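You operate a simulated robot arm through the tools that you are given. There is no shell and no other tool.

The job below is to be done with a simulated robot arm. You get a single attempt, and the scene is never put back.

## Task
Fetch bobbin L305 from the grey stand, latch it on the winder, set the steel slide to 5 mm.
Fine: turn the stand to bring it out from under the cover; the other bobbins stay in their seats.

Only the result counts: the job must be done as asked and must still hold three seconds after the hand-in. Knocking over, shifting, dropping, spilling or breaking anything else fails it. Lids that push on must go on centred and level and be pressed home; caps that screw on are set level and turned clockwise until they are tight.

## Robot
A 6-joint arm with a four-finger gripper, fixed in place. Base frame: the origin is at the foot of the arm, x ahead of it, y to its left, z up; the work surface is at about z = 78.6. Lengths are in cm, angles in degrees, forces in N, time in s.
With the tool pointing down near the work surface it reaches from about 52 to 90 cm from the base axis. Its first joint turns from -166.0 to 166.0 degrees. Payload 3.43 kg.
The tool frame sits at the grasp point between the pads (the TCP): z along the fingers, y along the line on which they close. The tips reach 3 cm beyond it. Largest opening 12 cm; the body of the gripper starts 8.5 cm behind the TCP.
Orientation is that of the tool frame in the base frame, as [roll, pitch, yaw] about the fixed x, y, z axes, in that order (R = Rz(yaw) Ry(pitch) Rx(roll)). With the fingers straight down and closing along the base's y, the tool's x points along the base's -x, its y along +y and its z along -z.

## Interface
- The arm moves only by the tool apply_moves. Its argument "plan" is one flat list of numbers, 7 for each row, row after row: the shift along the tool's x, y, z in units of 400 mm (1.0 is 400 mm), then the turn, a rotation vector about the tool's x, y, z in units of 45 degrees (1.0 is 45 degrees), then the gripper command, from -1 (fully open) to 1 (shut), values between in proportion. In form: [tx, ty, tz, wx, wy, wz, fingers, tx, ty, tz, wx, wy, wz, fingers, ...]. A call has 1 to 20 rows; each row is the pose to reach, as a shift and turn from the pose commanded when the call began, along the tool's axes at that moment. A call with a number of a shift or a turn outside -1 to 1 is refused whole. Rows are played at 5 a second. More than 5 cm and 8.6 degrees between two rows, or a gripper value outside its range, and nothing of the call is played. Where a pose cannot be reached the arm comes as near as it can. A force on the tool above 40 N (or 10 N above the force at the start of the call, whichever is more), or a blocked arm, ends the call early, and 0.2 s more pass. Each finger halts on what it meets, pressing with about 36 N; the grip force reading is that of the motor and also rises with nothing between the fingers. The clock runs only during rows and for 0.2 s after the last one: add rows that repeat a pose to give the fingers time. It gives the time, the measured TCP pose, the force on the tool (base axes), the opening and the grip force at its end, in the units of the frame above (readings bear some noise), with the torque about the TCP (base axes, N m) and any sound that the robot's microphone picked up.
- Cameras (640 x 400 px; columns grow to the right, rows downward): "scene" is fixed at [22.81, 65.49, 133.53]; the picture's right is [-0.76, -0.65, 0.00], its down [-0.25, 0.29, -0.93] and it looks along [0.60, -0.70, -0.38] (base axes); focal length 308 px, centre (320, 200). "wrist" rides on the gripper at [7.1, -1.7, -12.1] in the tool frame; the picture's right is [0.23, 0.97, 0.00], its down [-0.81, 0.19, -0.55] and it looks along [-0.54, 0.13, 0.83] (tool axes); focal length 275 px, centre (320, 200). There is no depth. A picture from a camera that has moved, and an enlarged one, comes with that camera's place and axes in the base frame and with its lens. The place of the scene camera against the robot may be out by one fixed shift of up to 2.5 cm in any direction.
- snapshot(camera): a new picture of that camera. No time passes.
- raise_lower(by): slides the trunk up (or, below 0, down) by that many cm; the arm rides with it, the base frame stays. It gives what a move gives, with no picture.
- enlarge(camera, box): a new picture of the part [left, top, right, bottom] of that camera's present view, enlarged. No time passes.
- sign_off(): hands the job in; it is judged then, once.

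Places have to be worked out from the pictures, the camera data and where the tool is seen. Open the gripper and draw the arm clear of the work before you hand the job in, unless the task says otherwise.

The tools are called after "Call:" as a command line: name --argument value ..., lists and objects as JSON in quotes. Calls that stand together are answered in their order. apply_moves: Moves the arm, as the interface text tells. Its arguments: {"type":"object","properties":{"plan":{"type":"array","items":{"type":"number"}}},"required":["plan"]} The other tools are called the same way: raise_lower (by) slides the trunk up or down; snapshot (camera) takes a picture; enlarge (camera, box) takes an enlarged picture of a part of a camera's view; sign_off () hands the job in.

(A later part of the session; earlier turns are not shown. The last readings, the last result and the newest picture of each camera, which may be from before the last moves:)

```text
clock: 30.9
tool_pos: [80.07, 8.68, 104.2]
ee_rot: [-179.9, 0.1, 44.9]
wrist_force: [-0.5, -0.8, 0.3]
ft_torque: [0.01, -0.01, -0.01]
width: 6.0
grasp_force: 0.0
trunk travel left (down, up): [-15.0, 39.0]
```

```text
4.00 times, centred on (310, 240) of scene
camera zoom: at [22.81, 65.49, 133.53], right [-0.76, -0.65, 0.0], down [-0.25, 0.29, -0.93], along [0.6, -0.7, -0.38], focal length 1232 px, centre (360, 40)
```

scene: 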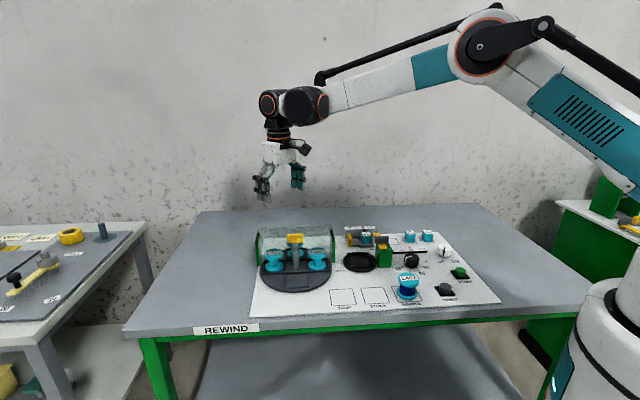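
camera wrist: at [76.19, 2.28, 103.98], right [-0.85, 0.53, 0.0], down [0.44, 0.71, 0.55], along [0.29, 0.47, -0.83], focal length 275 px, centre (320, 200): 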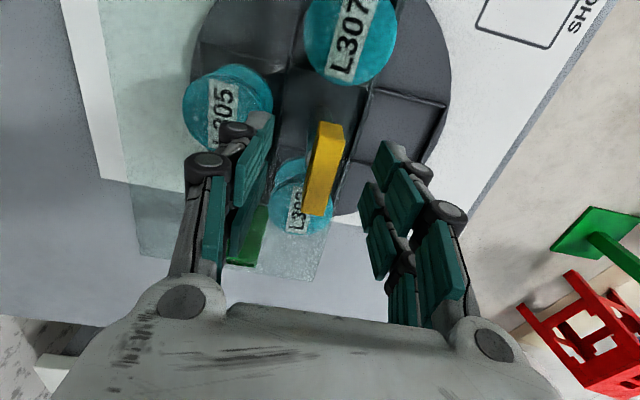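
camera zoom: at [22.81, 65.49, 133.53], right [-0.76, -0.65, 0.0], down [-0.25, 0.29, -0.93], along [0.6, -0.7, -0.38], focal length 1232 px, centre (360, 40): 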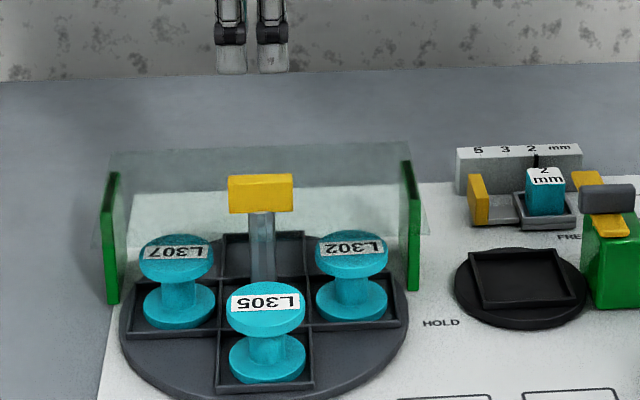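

The stand is settled and the handle is free. Next I'll swing the gripper over L305 at about (75.3, 13.3), turning 90° so the fingers will close parallel to the cover edge.

Call:
apply_moves --plan '[0.0003, -0.028, 0, 0, 0, -0.1667, 0, 0.0006, -0.056, 0, 0, 0, -0.3333, 0, 0.0009, -0.084, 0, 0, 0, -0.5, 0, 0.0012, -0.112, 0, 0, 0, -0.6667, 0, 0.0015, -0.14, 0, 0, 0, -0.8333, 0, 0.0018, -0.168, 0, 0, 0, -1.0, 0, 0.0018, -0.168, 0, 0, 0, -1.0, 0]'

Call:
apply_moves --plan '[0, 0, 0, 0, 0, -0.1667, -0.2, 0, 0, 0, 0, 0, -0.3333, -0.4, 0, 0, 0, 0, 0, -0.5, -0.4, 0, 0, 0, 0, 0, -0.6667, -0.4, 0, 0, 0, 0, 0, -0.8333, -0.4, 0, 0, 0, 0, 0, -1.0, -0.4, 0, 0, 0, 0, 0, -1.0, -0.4]'

Call:
snapshot --camera "wrist"

Call:
enlarge --camera "wrist" --box '[220, 30, 420, 155]'

```text
clock: 32.5
tool_pos: [75.3, 13.27, 103.93]
ee_rot: [-179.9, 0.1, 90.0]
wrist_force: [-0.6, 0.4, 0.6]
ft_torque: [0.0, 0.01, -0.02]
width: 6.01
grasp_force: 0.1
trunk travel left (down, up): [-15.0, 39.0]
```

```text
clock: 34.1
tool_pos: [75.25, 13.29, 103.93]
ee_rot: [-179.9, 0.0, 135.0]
wrist_force: [0.7, -0.6, 0.1]
ft_torque: [-0.02, -0.02, 0.02]
width: 8.4
grasp_force: 0.2
trunk travel left (down, up): [-15.0, 39.0]
```

```text
taken
camera wrist: at [69.12, 17.21, 115.96], right [0.52, 0.85, 0.0], down [0.71, -0.44, 0.55], along [0.47, -0.29, -0.83], focal length 275 px, centre (320, 200)
```

wrist: 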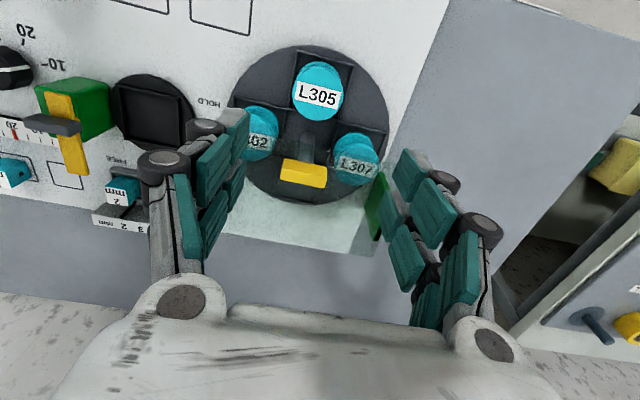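

```text
3.20 times, centred on (320, 92) of wrist
camera zoom: at [69.12, 17.21, 115.96], right [0.52, 0.85, 0.0], down [0.71, -0.44, 0.55], along [0.47, -0.29, -0.83], focal length 881 px, centre (320, 544)
```

zoom: 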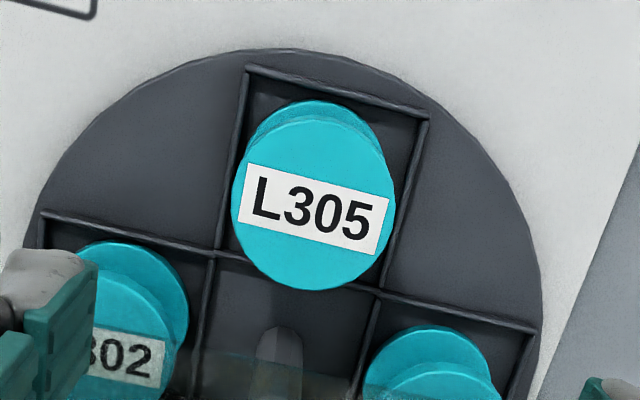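

L305 reads at about (74.87, 13.3), diameter ≈5.6 and height ≈4.65, with its top at z≈84.8. I'll correct the centring by about 3 mm in each tool axis and descend partway to verify.

Call:
apply_moves --plan '[0.0067, -0.0075, 0.05, 0, 0, 0, -0.4, 0.0067, -0.0075, 0.15, 0, 0, 0, -0.4, 0.0067, -0.0075, 0.25, 0, 0, 0, -0.4, 0.0067, -0.0075, 0.34, 0, 0, 0, -0.4, 0.0067, -0.0075, 0.34, 0, 0, 0, -0.4]'

Call:
snapshot --camera "wrist"

Call:
enlarge --camera "scene" --box '[230, 200, 374, 290]'

```text
clock: 35.3
tool_pos: [74.75, 13.3, 90.39]
ee_rot: [-179.9, -0.1, 134.9]
wrist_force: [0.1, -0.7, -1.2]
ft_torque: [0.0, -0.01, 0.03]
width: 8.4
grasp_force: 0.1
trunk travel left (down, up): [-15.0, 39.0]
```

```text
taken
camera wrist: at [68.51, 17.22, 102.51], right [0.53, 0.85, 0.0], down [0.71, -0.44, 0.55], along [0.47, -0.29, -0.83], focal length 275 px, centre (320, 200)
```

wrist: 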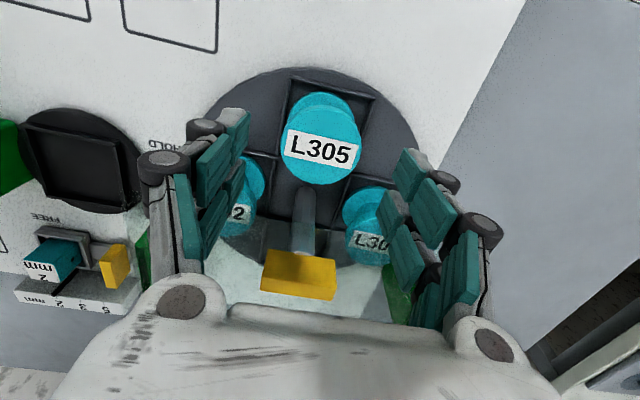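

```text
4.44 times, centred on (302, 245) of scene
camera zoom: at [22.81, 65.49, 133.53], right [-0.76, -0.65, 0.0], down [-0.25, 0.29, -0.93], along [0.6, -0.7, -0.38], focal length 1369 px, centre (400, 0)
```

zoom: 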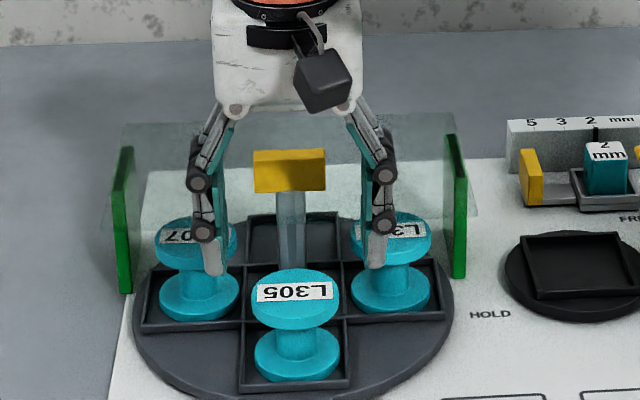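

It's well centred: the flange centre is within about 1 mm of the TCP axis. Descending to z≈84.2 so the tips stay just above the seat walls.

Call:
apply_moves --plan '[0, 0, 0.05, 0, 0, 0, -0.4, 0, 0, 0.1, 0, 0, 0, -0.4, 0, 0, 0.14, 0, 0, 0, -0.4, 0, 0, 0.155, 0, 0, 0, -0.4, 0, 0, 0.155, 0, 0, 0, -0.4]'

Call:
enlarge --camera "scene" --box '[250, 210, 346, 290]'

Call:
snapshot --camera "wrist"

```text
clock: 36.5
tool_pos: [74.84, 13.38, 84.12]
ee_rot: [-179.9, -0.2, 134.9]
wrist_force: [0.1, 0.4, -0.3]
ft_torque: [0.0, 0.04, -0.05]
width: 8.39
grasp_force: 0.1
trunk travel left (down, up): [-15.0, 39.0]
```

```text
5.00 times, centred on (298, 250) of scene
camera zoom: at [22.81, 65.49, 133.53], right [-0.76, -0.65, 0.0], down [-0.25, 0.29, -0.93], along [0.6, -0.7, -0.38], focal length 1540 px, centre (430, -50)
```

zoom: 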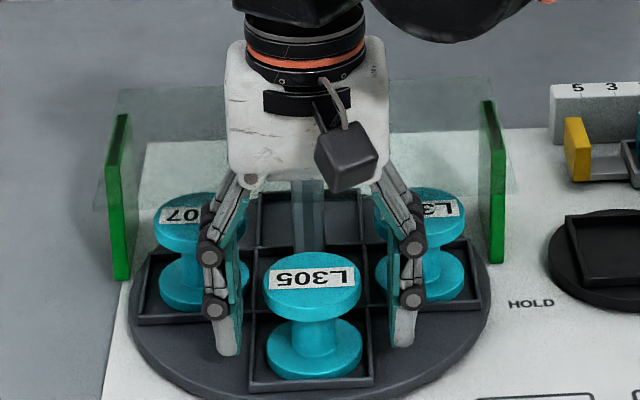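

```text
taken
camera wrist: at [68.6, 17.1, 96.16], right [0.53, 0.85, 0.0], down [0.71, -0.44, 0.55], along [0.47, -0.29, -0.83], focal length 275 px, centre (320, 200)
```

wrist: 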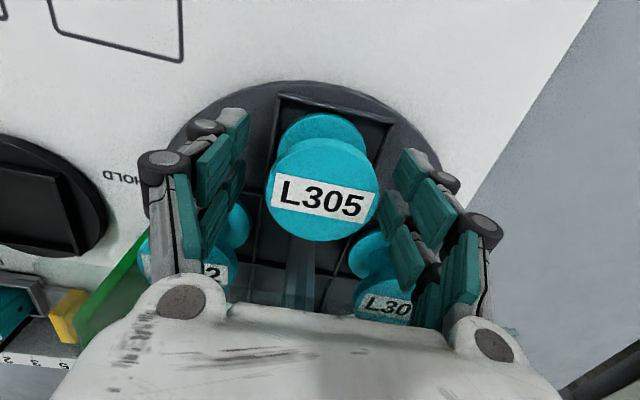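

No contact, and the fingers straddle L305 evenly. Closing on it.

Call:
apply_moves --plan '[0, 0, 0, 0, 0, 0, 0, 0, 0, 0, 0, 0, 0, 0.2, 0, 0, 0, 0, 0, 0, 1, 0, 0, 0, 0, 0, 0, 1, 0, 0, 0, 0, 0, 0, 1]'

Call:
enlarge --camera "scene" --box '[250, 210, 346, 290]'

Call:
enlarge --camera "wrist" --box '[180, 80, 460, 255]'

```text
clock: 37.7
tool_pos: [74.73, 13.24, 84.28]
ee_rot: [-179.9, -0.1, 134.9]
wrist_force: [0.4, 0.5, 0.1]
ft_torque: [0.0, 0.02, 0.04]
width: 5.08
grasp_force: 35.9
trunk travel left (down, up): [-15.0, 39.0]
```

```text
5.00 times, centred on (298, 250) of scene
camera zoom: at [22.81, 65.49, 133.53], right [-0.76, -0.65, 0.0], down [-0.25, 0.29, -0.93], along [0.6, -0.7, -0.38], focal length 1540 px, centre (430, -50)
```

zoom: 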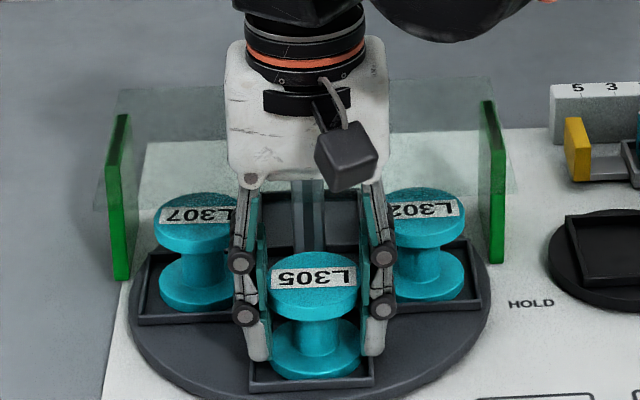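

```text
2.29 times, centred on (320, 168) of wrist
camera zoom: at [68.6, 17.1, 96.18], right [0.53, 0.85, 0.0], down [0.71, -0.44, 0.55], along [0.47, -0.29, -0.83], focal length 629 px, centre (320, 274)
```

zoom: 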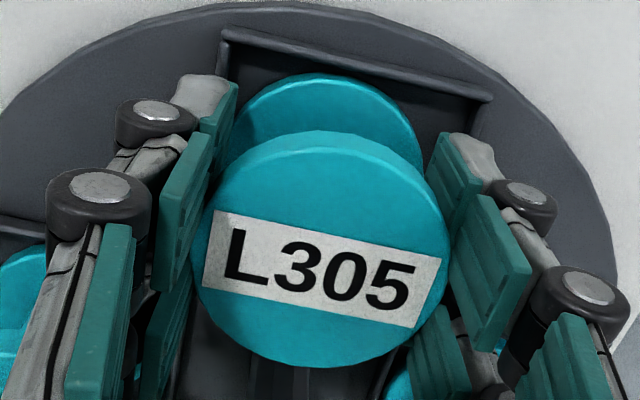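

The grip is solid (5.1 cm, 36 N) with no side load. I'll lift straight up a little and check that only L305 comes along.

Call:
apply_moves --plan '[0, 0, -0.02, 0, 0, 0, 1, 0, 0, -0.05, 0, 0, 0, 1, 0, 0, -0.1, 0, 0, 0, 1, 0, 0, -0.1, 0, 0, 0, 1]'

Call:
enlarge --camera "scene" --box '[240, 195, 368, 290]'

```text
clock: 38.7
tool_pos: [74.73, 13.11, 88.11]
ee_rot: [-179.9, -0.1, 134.9]
wrist_force: [-0.4, 0.0, -0.6]
ft_torque: [0.0, -0.01, 0.03]
width: 5.06
grasp_force: 35.9
trunk travel left (down, up): [-15.0, 39.0]
```

```text
4.21 times, centred on (304, 242) of scene
camera zoom: at [22.81, 65.49, 133.53], right [-0.76, -0.65, 0.0], down [-0.25, 0.29, -0.93], along [0.6, -0.7, -0.38], focal length 1297 px, centre (387, 21)
```

zoom: 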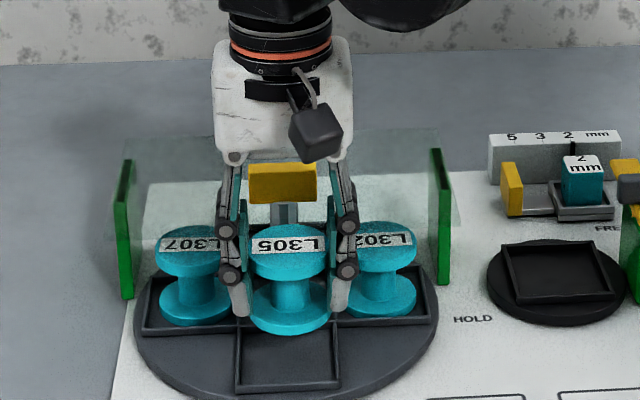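

L305 is lifted out cleanly and the other bobbins haven't moved. I'll raise to z≈100 and carry it above the winder seat at about (66.4, -7.4), turning so the fingers will open parallel to the latch post face.

Call:
apply_moves --plan '[0, 0, -0.1, 0, 0, 0, 1, 0, 0, -0.2, 0, 0, 0, 1, 0, 0, -0.3, 0, 0, 0, 1, -0.0271, -0.0641, -0.3, 0, 0, 0.125, 1, -0.0542, -0.1282, -0.3, 0, 0, 0.25, 1, -0.0813, -0.1923, -0.3, 0, 0, 0.375, 1, -0.1084, -0.2564, -0.3, 0, 0, 0.5, 1, -0.1355, -0.3206, -0.3, 0, 0, 0.625, 1, -0.1626, -0.3848, -0.3, 0, 0, 0.75, 1, -0.1898, -0.4489, -0.3, 0, 0, 0.875, 1, -0.217, -0.513, -0.3, 0, 0, 1.0, 1, -0.217, -0.513, -0.3, 0, 0, 1.0, 1]'

Call:
apply_moves --plan '[0, 0, 0, 0, 0, 0.125, 1, 0, 0, 0, 0, 0, 0.25, 1, 0, 0, 0, 0, 0, 0.375, 1, 0, 0, 0, 0, 0, 0.5, 1, 0, 0, 0, 0, 0, 0.625, 1, 0, 0, 0, 0, 0, 0.75, 1, 0, 0, 0, 0, 0, 0.875, 1, 0, 0, 0, 0, 0, 1.0, 1, 0, 0, 0, 0, 0, 1.0, 1]'

Call:
snapshot --camera "wrist"

Call:
snapshot --camera "scene"

```text
clock: 41.3
tool_pos: [66.32, -7.18, 100.09]
ee_rot: [-180.0, 0.1, 89.9]
wrist_force: [0.2, -0.9, -1.1]
ft_torque: [0.01, -0.03, 0.0]
width: 5.07
grasp_force: 36.1
trunk travel left (down, up): [-15.0, 39.0]
```

```text
clock: 43.3
tool_pos: [66.41, -7.25, 100.29]
ee_rot: [-180.0, 0.2, 44.9]
wrist_force: [0.3, 1.0, -0.4]
ft_torque: [0.01, -0.01, 0.03]
width: 5.05
grasp_force: 36.9
trunk travel left (down, up): [-15.0, 39.0]
```

```text
taken
camera wrist: at [70.41, -1.04, 112.24], right [0.85, -0.53, 0.0], down [-0.44, -0.71, 0.55], along [-0.29, -0.47, -0.83], focal length 275 px, centre (320, 200)
```

wrist: 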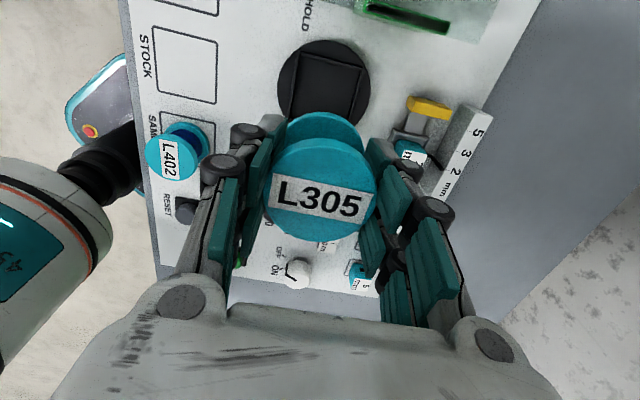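

```text
taken
```

scene: 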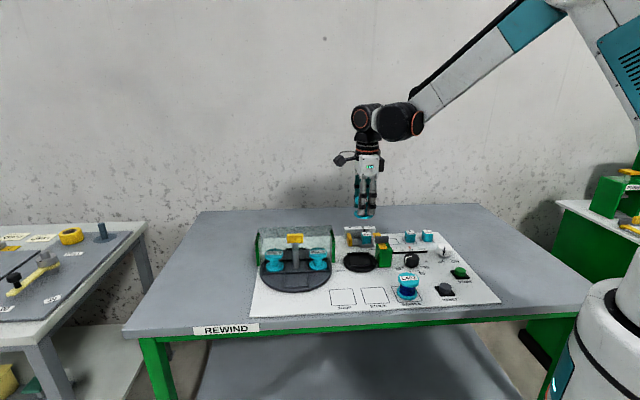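

L305 is held above the winder. I'll zoom in on the seat in the wrist view to fine-tune the alignment.

Call:
enlarge --camera "wrist" --box '[260, 30, 388, 110]'

Call:
enlarge --camera "wrist" --box '[220, 20, 480, 182]'

Call:
enlarge --camera "scene" --box '[320, 190, 416, 275]'

```text
5.00 times, centred on (324, 70) of wrist
camera zoom: at [70.41, -1.04, 112.24], right [0.85, -0.53, 0.0], down [-0.44, -0.71, 0.55], along [-0.29, -0.47, -0.83], focal length 1376 px, centre (300, 850)
```

zoom: 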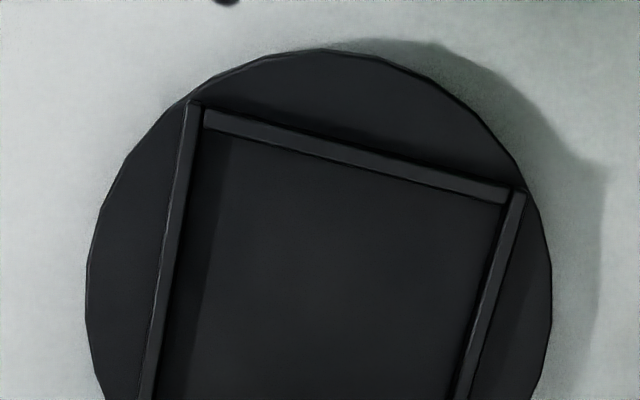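

```text
2.46 times, centred on (350, 101) of wrist
camera zoom: at [70.41, -1.04, 112.24], right [0.85, -0.53, 0.0], down [-0.44, -0.71, 0.55], along [-0.29, -0.47, -0.83], focal length 678 px, centre (246, 444)
```

zoom: 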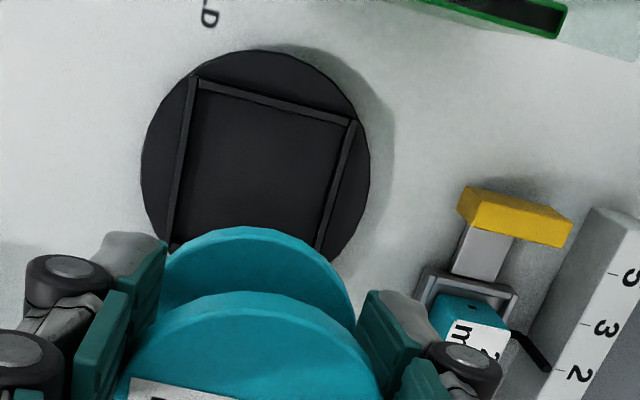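

```text
4.71 times, centred on (368, 232) of scene
camera zoom: at [22.81, 65.49, 133.53], right [-0.76, -0.65, 0.0], down [-0.25, 0.29, -0.93], along [0.6, -0.7, -0.38], focal length 1450 px, centre (94, 47)
```

zoom: 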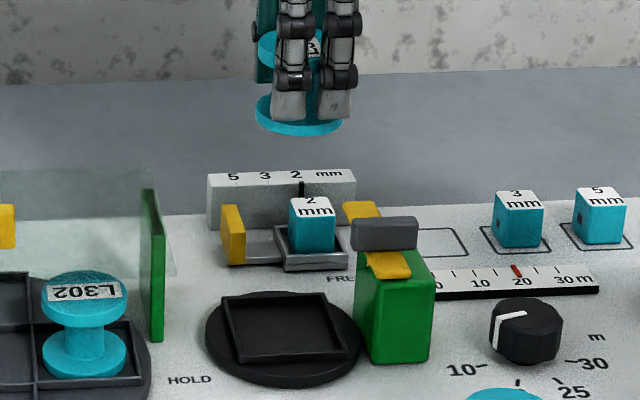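

The seat centre appears about 0.4 cm further along the closing axis and 0.1 cm along tool x. I'll correct for that and descend to z≈90 to check again.

Call:
apply_moves --plan '[0.003, 0.0105, 0.0, 0, 0, 0, 1, 0.003, 0.0105, 0.08, 0, 0, 0, 1, 0.003, 0.0105, 0.16, 0, 0, 0, 1, 0.003, 0.0105, 0.22, 0, 0, 0, 1, 0.003, 0.0105, 0.255, 0, 0, 0, 1, 0.003, 0.0105, 0.255, 0, 0, 0, 1]'

Call:
snapshot --camera "wrist"

Call:
enlarge --camera "scene" --box '[320, 190, 416, 275]'

Call:
enlarge --camera "wrist" --box '[220, 60, 420, 185]'

```text
clock: 44.7
tool_pos: [66.86, -7.48, 89.78]
ee_rot: [-179.9, 0.1, 45.0]
wrist_force: [-1.0, 0.2, -0.2]
ft_torque: [-0.03, 0.03, -0.01]
width: 5.05
grasp_force: 36.2
trunk travel left (down, up): [-15.0, 39.0]
```

```text
taken
camera wrist: at [70.8, -1.14, 101.8], right [0.85, -0.53, 0.0], down [-0.44, -0.71, 0.55], along [-0.29, -0.47, -0.83], focal length 275 px, centre (320, 200)
```

wrist: 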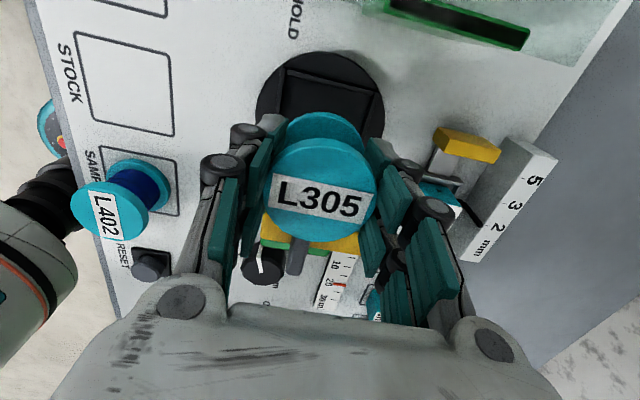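

```text
4.71 times, centred on (368, 232) of scene
camera zoom: at [22.81, 65.49, 133.53], right [-0.76, -0.65, 0.0], down [-0.25, 0.29, -0.93], along [0.6, -0.7, -0.38], focal length 1450 px, centre (94, 47)
```

zoom: 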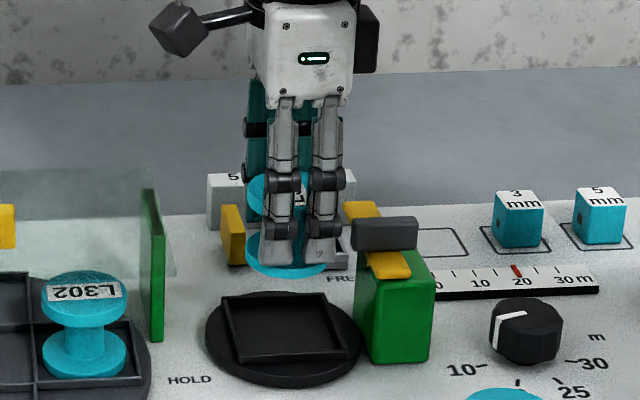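

```text
3.20 times, centred on (320, 122) of wrist
camera zoom: at [70.8, -1.14, 101.8], right [0.85, -0.53, 0.0], down [-0.44, -0.71, 0.55], along [-0.29, -0.47, -0.83], focal length 881 px, centre (320, 448)
```

zoom: 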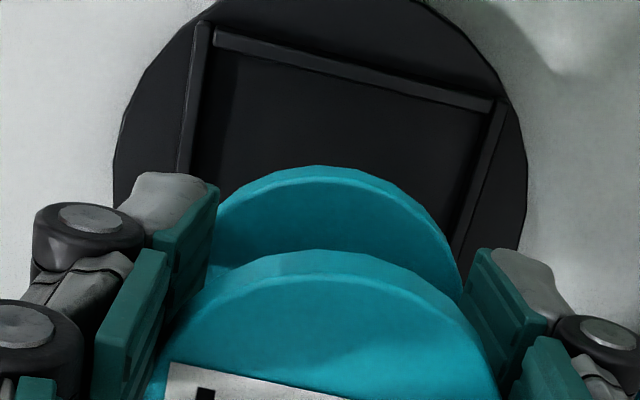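

Aligned within 1 mm: the seat centre is at (67.03, -7.43) and the TCP at about (66.98, -7.36). Lowering until just above the seat floor.

Call:
apply_moves --plan '[0, 0, 0.05, 0, 0, 0, 1, 0, 0, 0.09, 0, 0, 0, 1, 0, 0, 0.115, 0, 0, 0, 1, 0, 0, 0.125, 0, 0, 0, 1, 0, 0, 0.125, 0, 0, 0, 1]'

Call:
enlarge --camera "scene" --box '[320, 200, 416, 275]'

Call:
enlarge --camera "wrist" --box '[220, 70, 420, 195]'

```text
clock: 45.9
tool_pos: [66.74, -7.42, 84.9]
ee_rot: [180.0, 0.0, 44.9]
wrist_force: [0.2, -0.6, -0.3]
ft_torque: [0.03, 0.01, -0.01]
width: 5.07
grasp_force: 36.1
trunk travel left (down, up): [-15.0, 39.0]
```

```text
5.33 times, centred on (368, 238) of scene
camera zoom: at [22.81, 65.49, 133.53], right [-0.76, -0.65, 0.0], down [-0.25, 0.29, -0.93], along [0.6, -0.7, -0.38], focal length 1643 px, centre (64, 0)
```

zoom: 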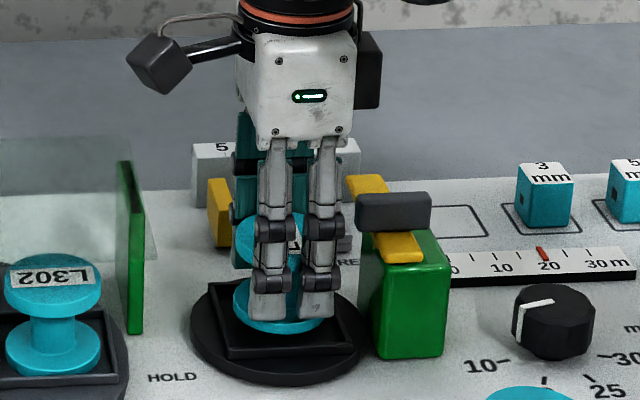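

```text
3.20 times, centred on (320, 132) of wrist
camera zoom: at [70.72, -1.17, 96.97], right [0.85, -0.53, 0.0], down [-0.44, -0.71, 0.55], along [-0.29, -0.47, -0.83], focal length 881 px, centre (320, 416)
```

zoom: 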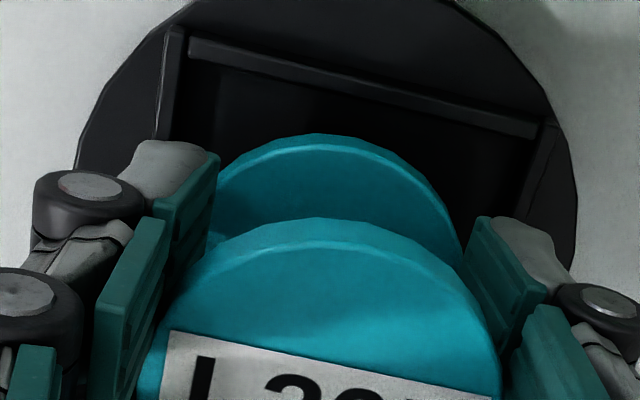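

The lower flange is inside the seat walls and near the floor. Easing down in small steps while watching the vertical force.

Call:
apply_moves --plan '[0, 0, 0.0025, 0, 0, 0, 1, 0, 0, 0.005, 0, 0, 0, 1, 0, 0, 0.0075, 0, 0, 0, 1, 0, 0, 0.01, 0, 0, 0, 1]'

Call:
apply_moves --plan '[0, 0, 0.0025, 0, 0, 0, 1, 0, 0, 0.005, 0, 0, 0, 1]'

```text
clock: 46.9
tool_pos: [66.77, -7.53, 84.52]
ee_rot: [-179.9, 0.1, 44.9]
wrist_force: [-0.5, 0.8, -0.8]
ft_torque: [-0.02, -0.01, 0.0]
width: 5.07
grasp_force: 35.6
trunk travel left (down, up): [-15.0, 39.0]
```

```text
clock: 47.5
tool_pos: [66.83, -7.52, 84.25]
ee_rot: [-179.9, 0.1, 44.9]
wrist_force: [0.2, 0.0, 0.3]
ft_torque: [0.01, 0.01, -0.02]
width: 5.07
grasp_force: 36.0
trunk travel left (down, up): [-15.0, 39.0]
```

No contact yet at z≈84.25. Continuing down in 1 mm steps.

Call:
apply_moves --plan '[0, 0, 0.0025, 0, 0, 0, 1, 0, 0, 0.005, 0, 0, 0, 1]'

Call:
enlarge --camera "scene" --box '[336, 220, 400, 270]'

```text
clock: 48.1
tool_pos: [66.77, -7.48, 84.12]
ee_rot: [-179.9, 0.2, 44.9]
wrist_force: [0.1, -0.5, 0.4]
ft_torque: [-0.03, -0.02, -0.01]
width: 5.06
grasp_force: 36.2
trunk travel left (down, up): [-15.0, 39.0]
```

```text
8.00 times, centred on (368, 245) of scene
camera zoom: at [22.81, 65.49, 133.53], right [-0.76, -0.65, 0.0], down [-0.25, 0.29, -0.93], along [0.6, -0.7, -0.38], focal length 2464 px, centre (-64, -160)
```

zoom: 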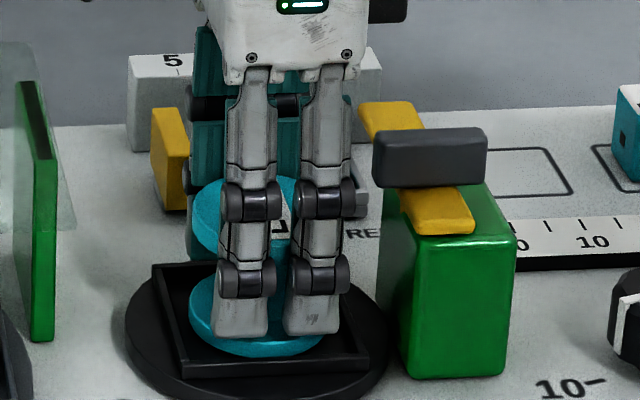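

The lower flange is almost on the seat floor. Continuing down gently.

Call:
apply_moves --plan '[0, 0, 0.0025, 0, 0, 0, 1, 0, 0, 0.0025, 0, 0, 0, 1]'

Call:
apply_moves --plan '[0, 0, 0.0025, 0, 0, 0, 1, 0, 0, 0.0025, 0, 0, 0, 1]'

Call:
apply_moves --plan '[0, 0, 0.0025, 0, 0, 0, 1, 0, 0, 0.0025, 0, 0, 0, 1]'

```text
clock: 48.7
tool_pos: [66.88, -7.53, 84.01]
ee_rot: [-179.9, 0.3, 44.9]
wrist_force: [0.3, 0.2, -1.1]
ft_torque: [-0.04, 0.03, -0.01]
width: 5.07
grasp_force: 36.5
trunk travel left (down, up): [-15.0, 39.0]
```

```text
clock: 49.3
tool_pos: [66.8, -7.39, 83.95]
ee_rot: [-179.7, 0.1, 44.9]
wrist_force: [1.7, 1.5, 4.6]
ft_torque: [0.05, -0.2, -0.02]
width: 5.07
grasp_force: 35.5
trunk travel left (down, up): [-15.0, 39.0]
```

```text
clock: 49.9
tool_pos: [66.87, -7.45, 84.0]
ee_rot: [-180.0, 0.1, 45.0]
wrist_force: [3.7, -0.1, 14.2]
ft_torque: [0.03, -0.25, 0.0]
width: 5.07
grasp_force: 36.5
trunk travel left (down, up): [-15.0, 39.0]
```

Contact is confirmed (Fz 4.6, then 14 N) at floor height. I'll ease back 1 mm and open the fingers.

Call:
apply_moves --plan '[0, 0, -0.0025, 0, 0, 0, 1, 0, 0, -0.003, 0, 0, 0, 0.1, 0, 0, -0.003, 0, 0, 0, 0, 0, 0, -0.003, 0, 0, 0, -0.3, 0, 0, -0.003, 0, 0, 0, -0.3, 0, 0, -0.003, 0, 0, 0, -0.3]'

Call:
enlarge --camera "scene" --box '[336, 220, 400, 270]'

Call:
snapshot --camera "wrist"

```text
clock: 51.3
tool_pos: [66.78, -7.27, 83.92]
ee_rot: [-179.9, 0.1, 44.9]
wrist_force: [-1.0, 0.3, -0.4]
ft_torque: [0.01, -0.03, -0.01]
width: 7.78
grasp_force: 0.0
trunk travel left (down, up): [-15.0, 39.0]
```

```text
8.00 times, centred on (368, 245) of scene
camera zoom: at [22.81, 65.49, 133.53], right [-0.76, -0.65, 0.0], down [-0.25, 0.29, -0.93], along [0.6, -0.7, -0.38], focal length 2464 px, centre (-64, -160)
```

zoom: 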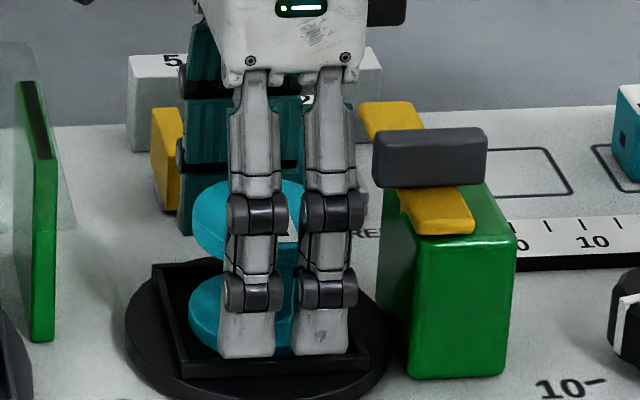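

```text
taken
camera wrist: at [70.8, -1.19, 96.0], right [0.85, -0.53, 0.0], down [-0.44, -0.71, 0.55], along [-0.29, -0.47, -0.83], focal length 275 px, centre (320, 200)
```

wrist: 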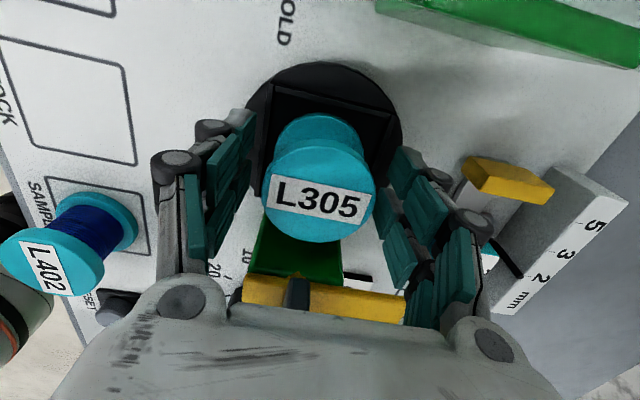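

Released and upright in the seat. Lifting straight up, then checking the result.

Call:
apply_moves --plan '[0, 0, -0.03, 0, 0, 0, -0.3, 0, 0, -0.1, 0, 0, 0, -0.3, 0, 0, -0.2, 0, 0, 0, -0.3, 0, 0, -0.3, 0, 0, 0, -0.3, 0, 0, -0.4, 0, 0, 0, -0.3, 0, 0, -0.4, 0, 0, 0, -0.3]'

Call:
snapshot --camera "wrist"

Call:
enlarge --camera "wrist" --box '[220, 60, 420, 185]'

Call:
enlarge --camera "scene" --box '[336, 220, 400, 270]'

```text
clock: 52.7
tool_pos: [66.74, -7.46, 100.06]
ee_rot: [-180.0, 0.1, 44.9]
wrist_force: [-0.2, 0.4, -0.5]
ft_torque: [-0.01, -0.03, 0.01]
width: 7.78
grasp_force: 0.0
trunk travel left (down, up): [-15.0, 39.0]
```

```text
taken
camera wrist: at [70.68, -1.23, 112.12], right [0.85, -0.53, 0.0], down [-0.44, -0.71, 0.55], along [-0.29, -0.47, -0.83], focal length 275 px, centre (320, 200)
```

wrist: 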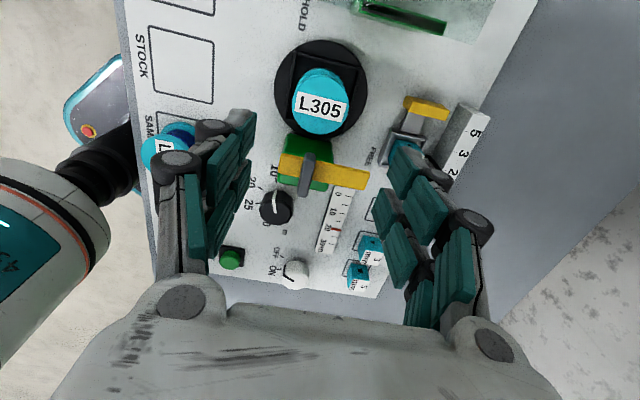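

```text
3.20 times, centred on (320, 122) of wrist
camera zoom: at [70.68, -1.23, 112.12], right [0.85, -0.53, 0.0], down [-0.44, -0.71, 0.55], along [-0.29, -0.47, -0.83], focal length 881 px, centre (320, 448)
```

zoom: 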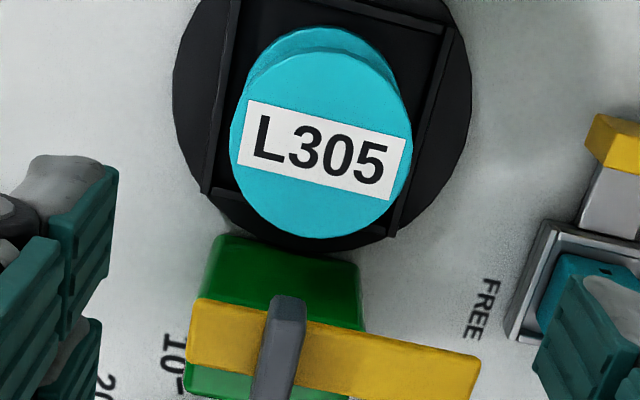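

```text
8.00 times, centred on (368, 245) of scene
camera zoom: at [22.81, 65.49, 133.53], right [-0.76, -0.65, 0.0], down [-0.25, 0.29, -0.93], along [0.6, -0.7, -0.38], focal length 2464 px, centre (-64, -160)
```

zoom: 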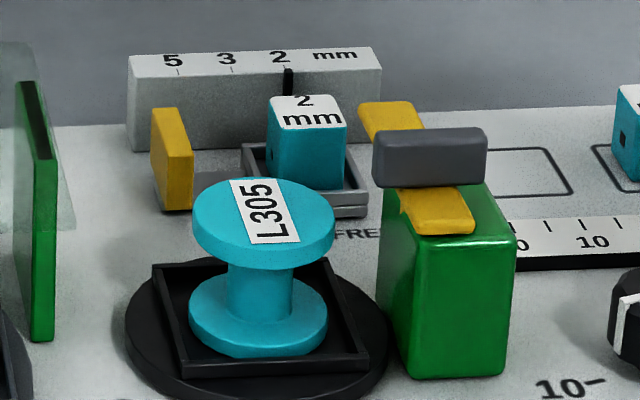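

L305 sits squarely in the winder seat. Now I'll look closely at the latch from here to find its pivot and handle geometry.

Call:
enlarge --camera "wrist" --box '[260, 125, 388, 205]'

Call:
enlarge --camera "scene" --box '[368, 228, 408, 268]'

```text
5.00 times, centred on (324, 165) of wrist
camera zoom: at [70.68, -1.23, 112.12], right [0.85, -0.53, 0.0], down [-0.44, -0.71, 0.55], along [-0.29, -0.47, -0.83], focal length 1376 px, centre (300, 375)
```

zoom: 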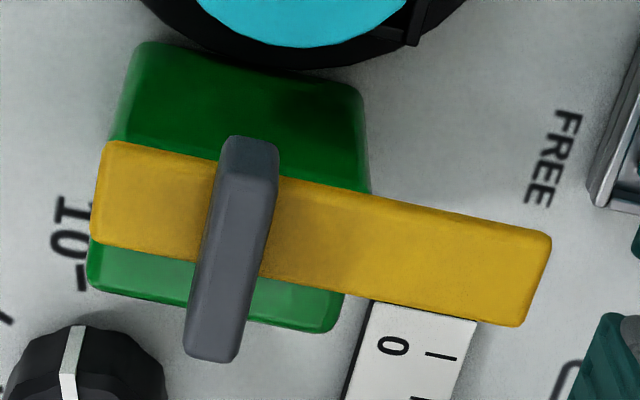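

```text
10.00 times, centred on (388, 248) of scene
camera zoom: at [22.81, 65.49, 133.53], right [-0.76, -0.65, 0.0], down [-0.25, 0.29, -0.93], along [0.6, -0.7, -0.38], focal length 3080 px, centre (-360, -280)
```

zoom: 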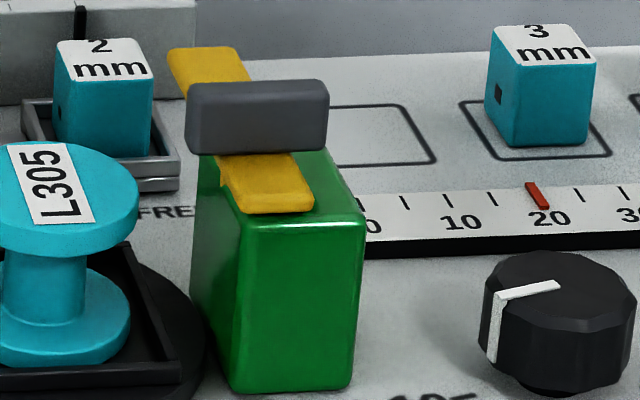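

The grey bar is a T-handle on the arm's pivot, at about (62.3, -11.95) and z≈86.7–88.9. The arm tip is 6.7 cm out, so a 90° swing puts it right over the bobbin centre. I'll move above it; the fingers are already oriented across the bar.

Call:
apply_moves --plan '[-0.055, 0, 0, 0, 0, 0, 0, -0.11, 0, 0, 0, 0, 0, 0, -0.16, 0, 0, 0, 0, 0, 0, -0.16, 0, 0.05, 0, 0, 0, 0, -0.16, 0, 0.05, 0, 0, 0, 0]'

Call:
snapshot --camera "wrist"

Call:
enlarge --camera "wrist" --box '[240, 90, 400, 190]'

Call:
enlarge --camera "scene" --box '[336, 200, 432, 260]'

```text
clock: 53.9
tool_pos: [62.44, -12.17, 97.95]
ee_rot: [-180.0, 0.0, 44.9]
wrist_force: [-0.2, -0.6, 0.0]
ft_torque: [0.0, -0.01, 0.02]
width: 5.98
grasp_force: 0.1
trunk travel left (down, up): [-15.0, 39.0]
```

```text
taken
camera wrist: at [66.36, -5.87, 109.87], right [0.85, -0.53, 0.0], down [-0.44, -0.71, 0.55], along [-0.29, -0.47, -0.83], focal length 275 px, centre (320, 200)
```

wrist: 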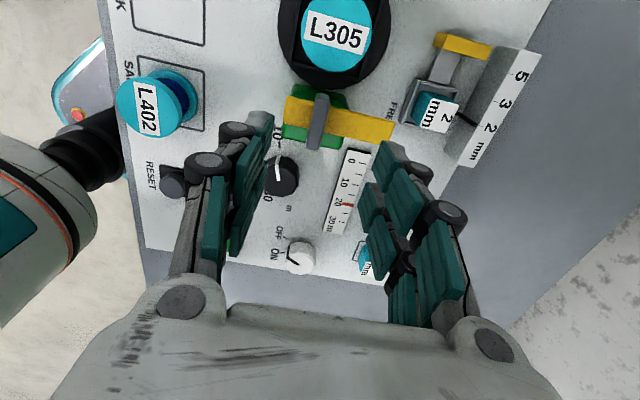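

```text
4.00 times, centred on (320, 140) of wrist
camera zoom: at [66.36, -5.87, 109.87], right [0.85, -0.53, 0.0], down [-0.44, -0.71, 0.55], along [-0.29, -0.47, -0.83], focal length 1101 px, centre (320, 440)
```

zoom: 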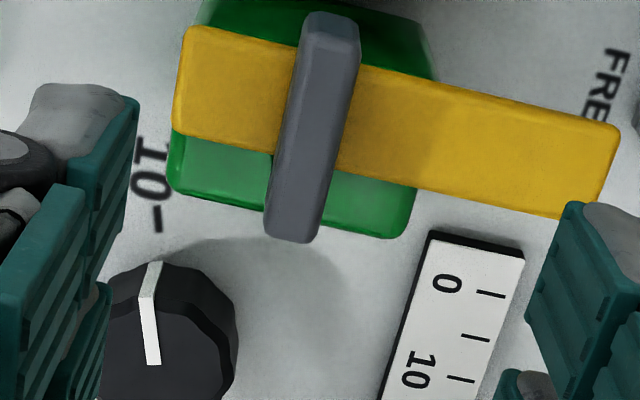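

```text
6.67 times, centred on (384, 230) of scene
camera zoom: at [22.81, 65.49, 133.53], right [-0.76, -0.65, 0.0], down [-0.25, 0.29, -0.93], along [0.6, -0.7, -0.38], focal length 2054 px, centre (-107, 0)
```

zoom: 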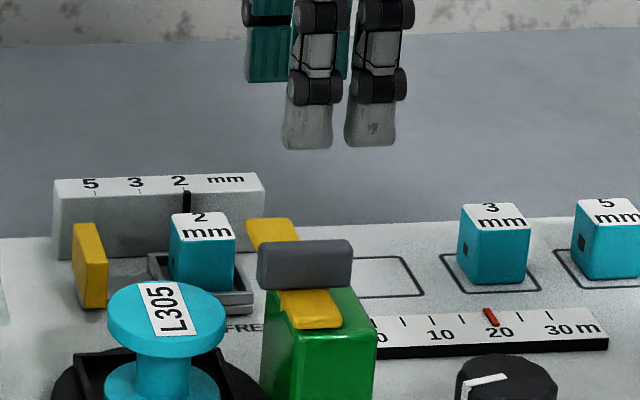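

The bar centre is about 0.2 cm off in each tool axis. I'll correct for it and descend to just above gripping height.

Call:
apply_moves --plan '[0.0038, -0.0055, 0.03, 0, 0, 0, 0, 0.0038, -0.0055, 0.1, 0, 0, 0, 0, 0.0038, -0.0055, 0.15, 0, 0, 0, 0, 0.0038, -0.0055, 0.17, 0, 0, 0, 0, 0.0038, -0.0055, 0.17, 0, 0, 0, 0]'

Call:
enlarge --camera "scene" --box '[352, 215, 416, 255]'

Call:
enlarge --camera "wrist" --box '[220, 90, 420, 215]'

```text
clock: 55.1
tool_pos: [62.31, -11.78, 91.1]
ee_rot: [-179.8, 0.1, 44.9]
wrist_force: [-0.2, -0.5, -0.1]
ft_torque: [-0.02, -0.01, 0.03]
width: 6.0
grasp_force: 0.0
trunk travel left (down, up): [-15.0, 39.0]
```

```text
10.00 times, centred on (384, 235) of scene
camera zoom: at [22.81, 65.49, 133.53], right [-0.76, -0.65, 0.0], down [-0.25, 0.29, -0.93], along [0.6, -0.7, -0.38], focal length 3080 px, centre (-320, -150)
```

zoom: 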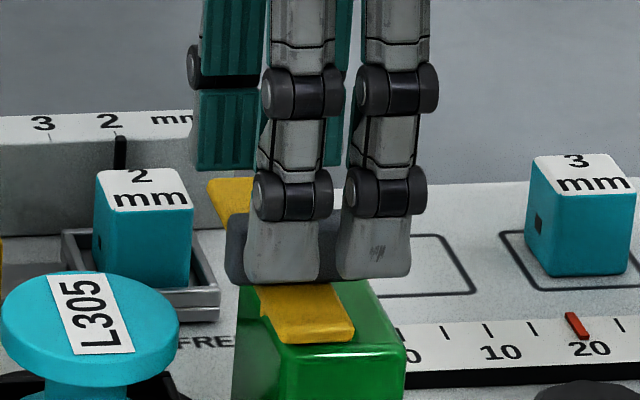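

```text
3.20 times, centred on (320, 152) of wrist
camera zoom: at [66.21, -5.49, 103.11], right [0.85, -0.53, 0.0], down [-0.44, -0.71, 0.55], along [-0.29, -0.47, -0.83], focal length 881 px, centre (320, 352)
```

zoom: 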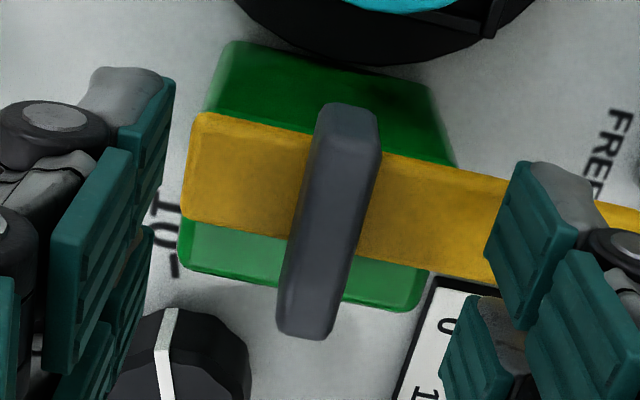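

It's aligned within about 1 mm in the closing direction. Descending the last centimetre (tips to z≈87.1) and closing on the bar.

Call:
apply_moves --plan '[0.0025, 0.0015, 0.01, 0, 0, 0, 0, 0.0025, 0.0015, 0.02, 0, 0, 0, 0, 0.0025, 0.0015, 0.025, 0, 0, 0, 0, 0.0025, 0.0015, 0.025, 0, 0, 0, 0.5, 0.0025, 0.0015, 0.025, 0, 0, 0, 1, 0.0025, 0.0015, 0.025, 0, 0, 0, 1, 0.0025, 0.0015, 0.025, 0, 0, 0, 1, 0.0025, 0.0015, 0.025, 0, 0, 0, 1]'

Call:
enlarge --camera "scene" --box '[352, 215, 416, 255]'

Call:
enlarge --camera "wrist" --box '[220, 90, 420, 215]'

```text
clock: 56.9
tool_pos: [62.47, -11.79, 90.09]
ee_rot: [-179.8, 0.0, 45.0]
wrist_force: [14.3, -10.0, 10.3]
ft_torque: [-0.44, -0.25, 0.15]
width: 1.2
grasp_force: 44.4
trunk travel left (down, up): [-15.0, 39.0]
```

```text
10.00 times, centred on (384, 235) of scene
camera zoom: at [22.81, 65.49, 133.53], right [-0.76, -0.65, 0.0], down [-0.25, 0.29, -0.93], along [0.6, -0.7, -0.38], focal length 3080 px, centre (-320, -150)
```

zoom: 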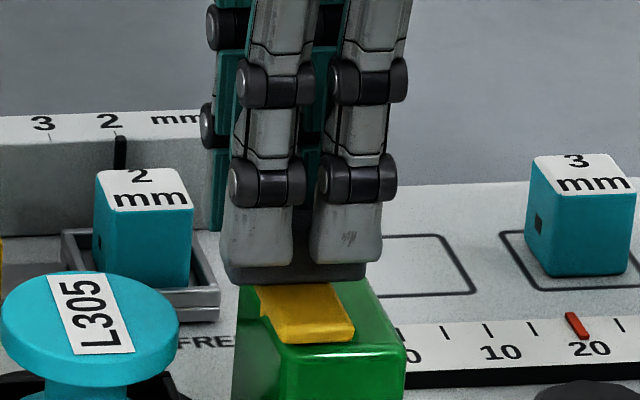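

```text
3.20 times, centred on (320, 152) of wrist
camera zoom: at [66.35, -5.58, 102.19], right [0.85, -0.53, 0.0], down [-0.44, -0.71, 0.55], along [-0.29, -0.47, -0.83], focal length 881 px, centre (320, 352)
```

zoom: 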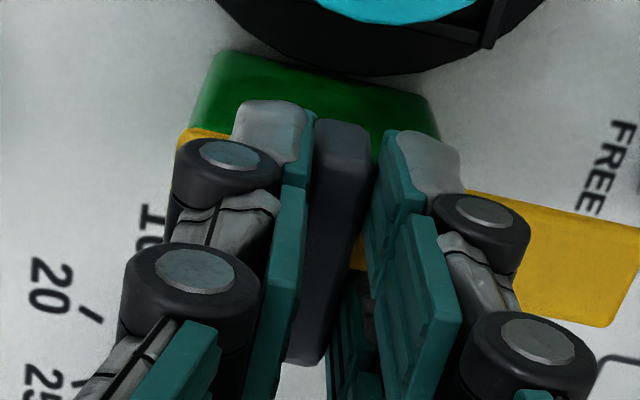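

The handle is held (1.2 cm) with a 17 N side load along the closing axis. I'll relieve that by 0.5 mm and make a small counter-clockwise trial turn of about 13°.

Call:
apply_moves --plan '[0, 0.0012, 0, 0, 0, 0, 1, 0, 0.0012, 0, 0, 0, -0.1, 1, 0, 0.0012, 0, 0, 0, -0.2, 1, 0, 0.0012, 0, 0, 0, -0.3, 1, 0, 0.0012, 0, 0, 0, -0.3, 1]'

Call:
enlarge --camera "scene" --box '[336, 210, 416, 260]'

Call:
enlarge --camera "wrist" --box '[220, 90, 420, 215]'

```text
clock: 58.1
tool_pos: [62.37, -11.81, 90.23]
ee_rot: [-179.8, 0.1, 58.5]
wrist_force: [2.8, -1.5, -0.7]
ft_torque: [-0.62, 0.29, -0.01]
width: 1.18
grasp_force: 45.2
trunk travel left (down, up): [-15.0, 39.0]
```

```text
8.00 times, centred on (376, 235) of scene
camera zoom: at [22.81, 65.49, 133.53], right [-0.76, -0.65, 0.0], down [-0.25, 0.29, -0.93], along [0.6, -0.7, -0.38], focal length 2464 px, centre (-128, -80)
```

zoom: 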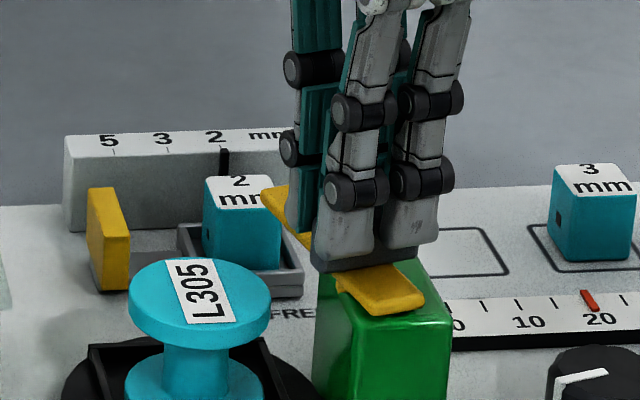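

```text
3.20 times, centred on (320, 152) of wrist
camera zoom: at [64.75, -4.81, 102.19], right [0.95, -0.31, 0.0], down [-0.26, -0.79, 0.55], along [-0.18, -0.52, -0.83], focal length 881 px, centre (320, 352)
```

zoom: 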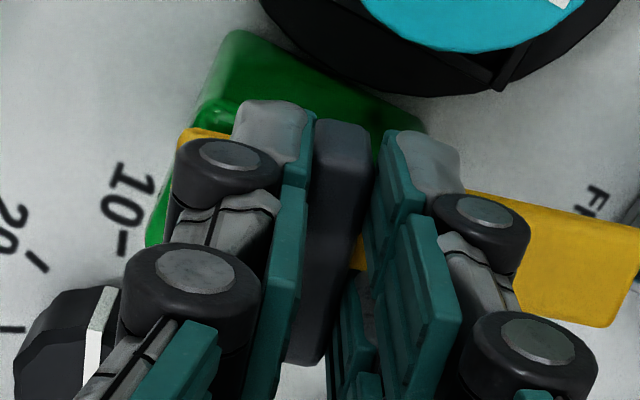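

The latch arm turns freely with the handle. Continuing 40° counter-clockwise.

Call:
apply_moves --plan '[0, 0, 0, 0, 0, -0.1, 1, 0, 0, 0, 0, 0, -0.2, 1, 0, 0, 0, 0, 0, -0.3, 1, 0, 0, 0, 0, 0, -0.4, 1, 0, 0, 0, 0, 0, -0.5, 1, 0, 0, 0, 0, 0, -0.6, 1, 0, 0, 0, 0, 0, -0.7, 1, 0, 0, 0, 0, 0, -0.8, 1, 0, 0, 0, 0, 0, -0.9, 1, 0, 0, 0, 0, 0, -0.9, 1]'

Call:
enlarge --camera "scene" --box '[336, 210, 416, 260]'

Call:
snapshot --camera "wrist"

```text
clock: 60.2
tool_pos: [62.17, -11.73, 90.17]
ee_rot: [-179.5, -0.1, 98.7]
wrist_force: [-5.2, -1.3, -9.6]
ft_torque: [0.37, 0.27, -0.01]
width: 1.2
grasp_force: 44.5
trunk travel left (down, up): [-15.0, 39.0]
stopped in row 10: the force on the tool passed its limit at 40 N (the readings are from after the stop); the commanded pose is now the measured one
```

```text
8.00 times, centred on (376, 235) of scene
camera zoom: at [22.81, 65.49, 133.53], right [-0.76, -0.65, 0.0], down [-0.25, 0.29, -0.93], along [0.6, -0.7, -0.38], focal length 2464 px, centre (-128, -80)
```

zoom: 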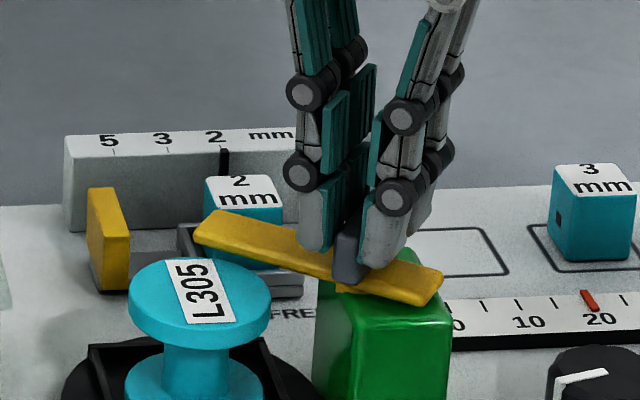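

```text
taken
camera wrist: at [59.56, -4.95, 102.29], right [0.93, 0.38, -0.01], down [0.32, -0.77, 0.55], along [0.2, -0.51, -0.83], focal length 275 px, centre (320, 200)
```

wrist: 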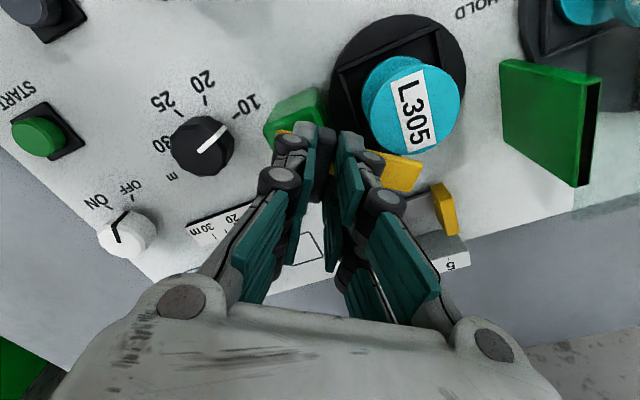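

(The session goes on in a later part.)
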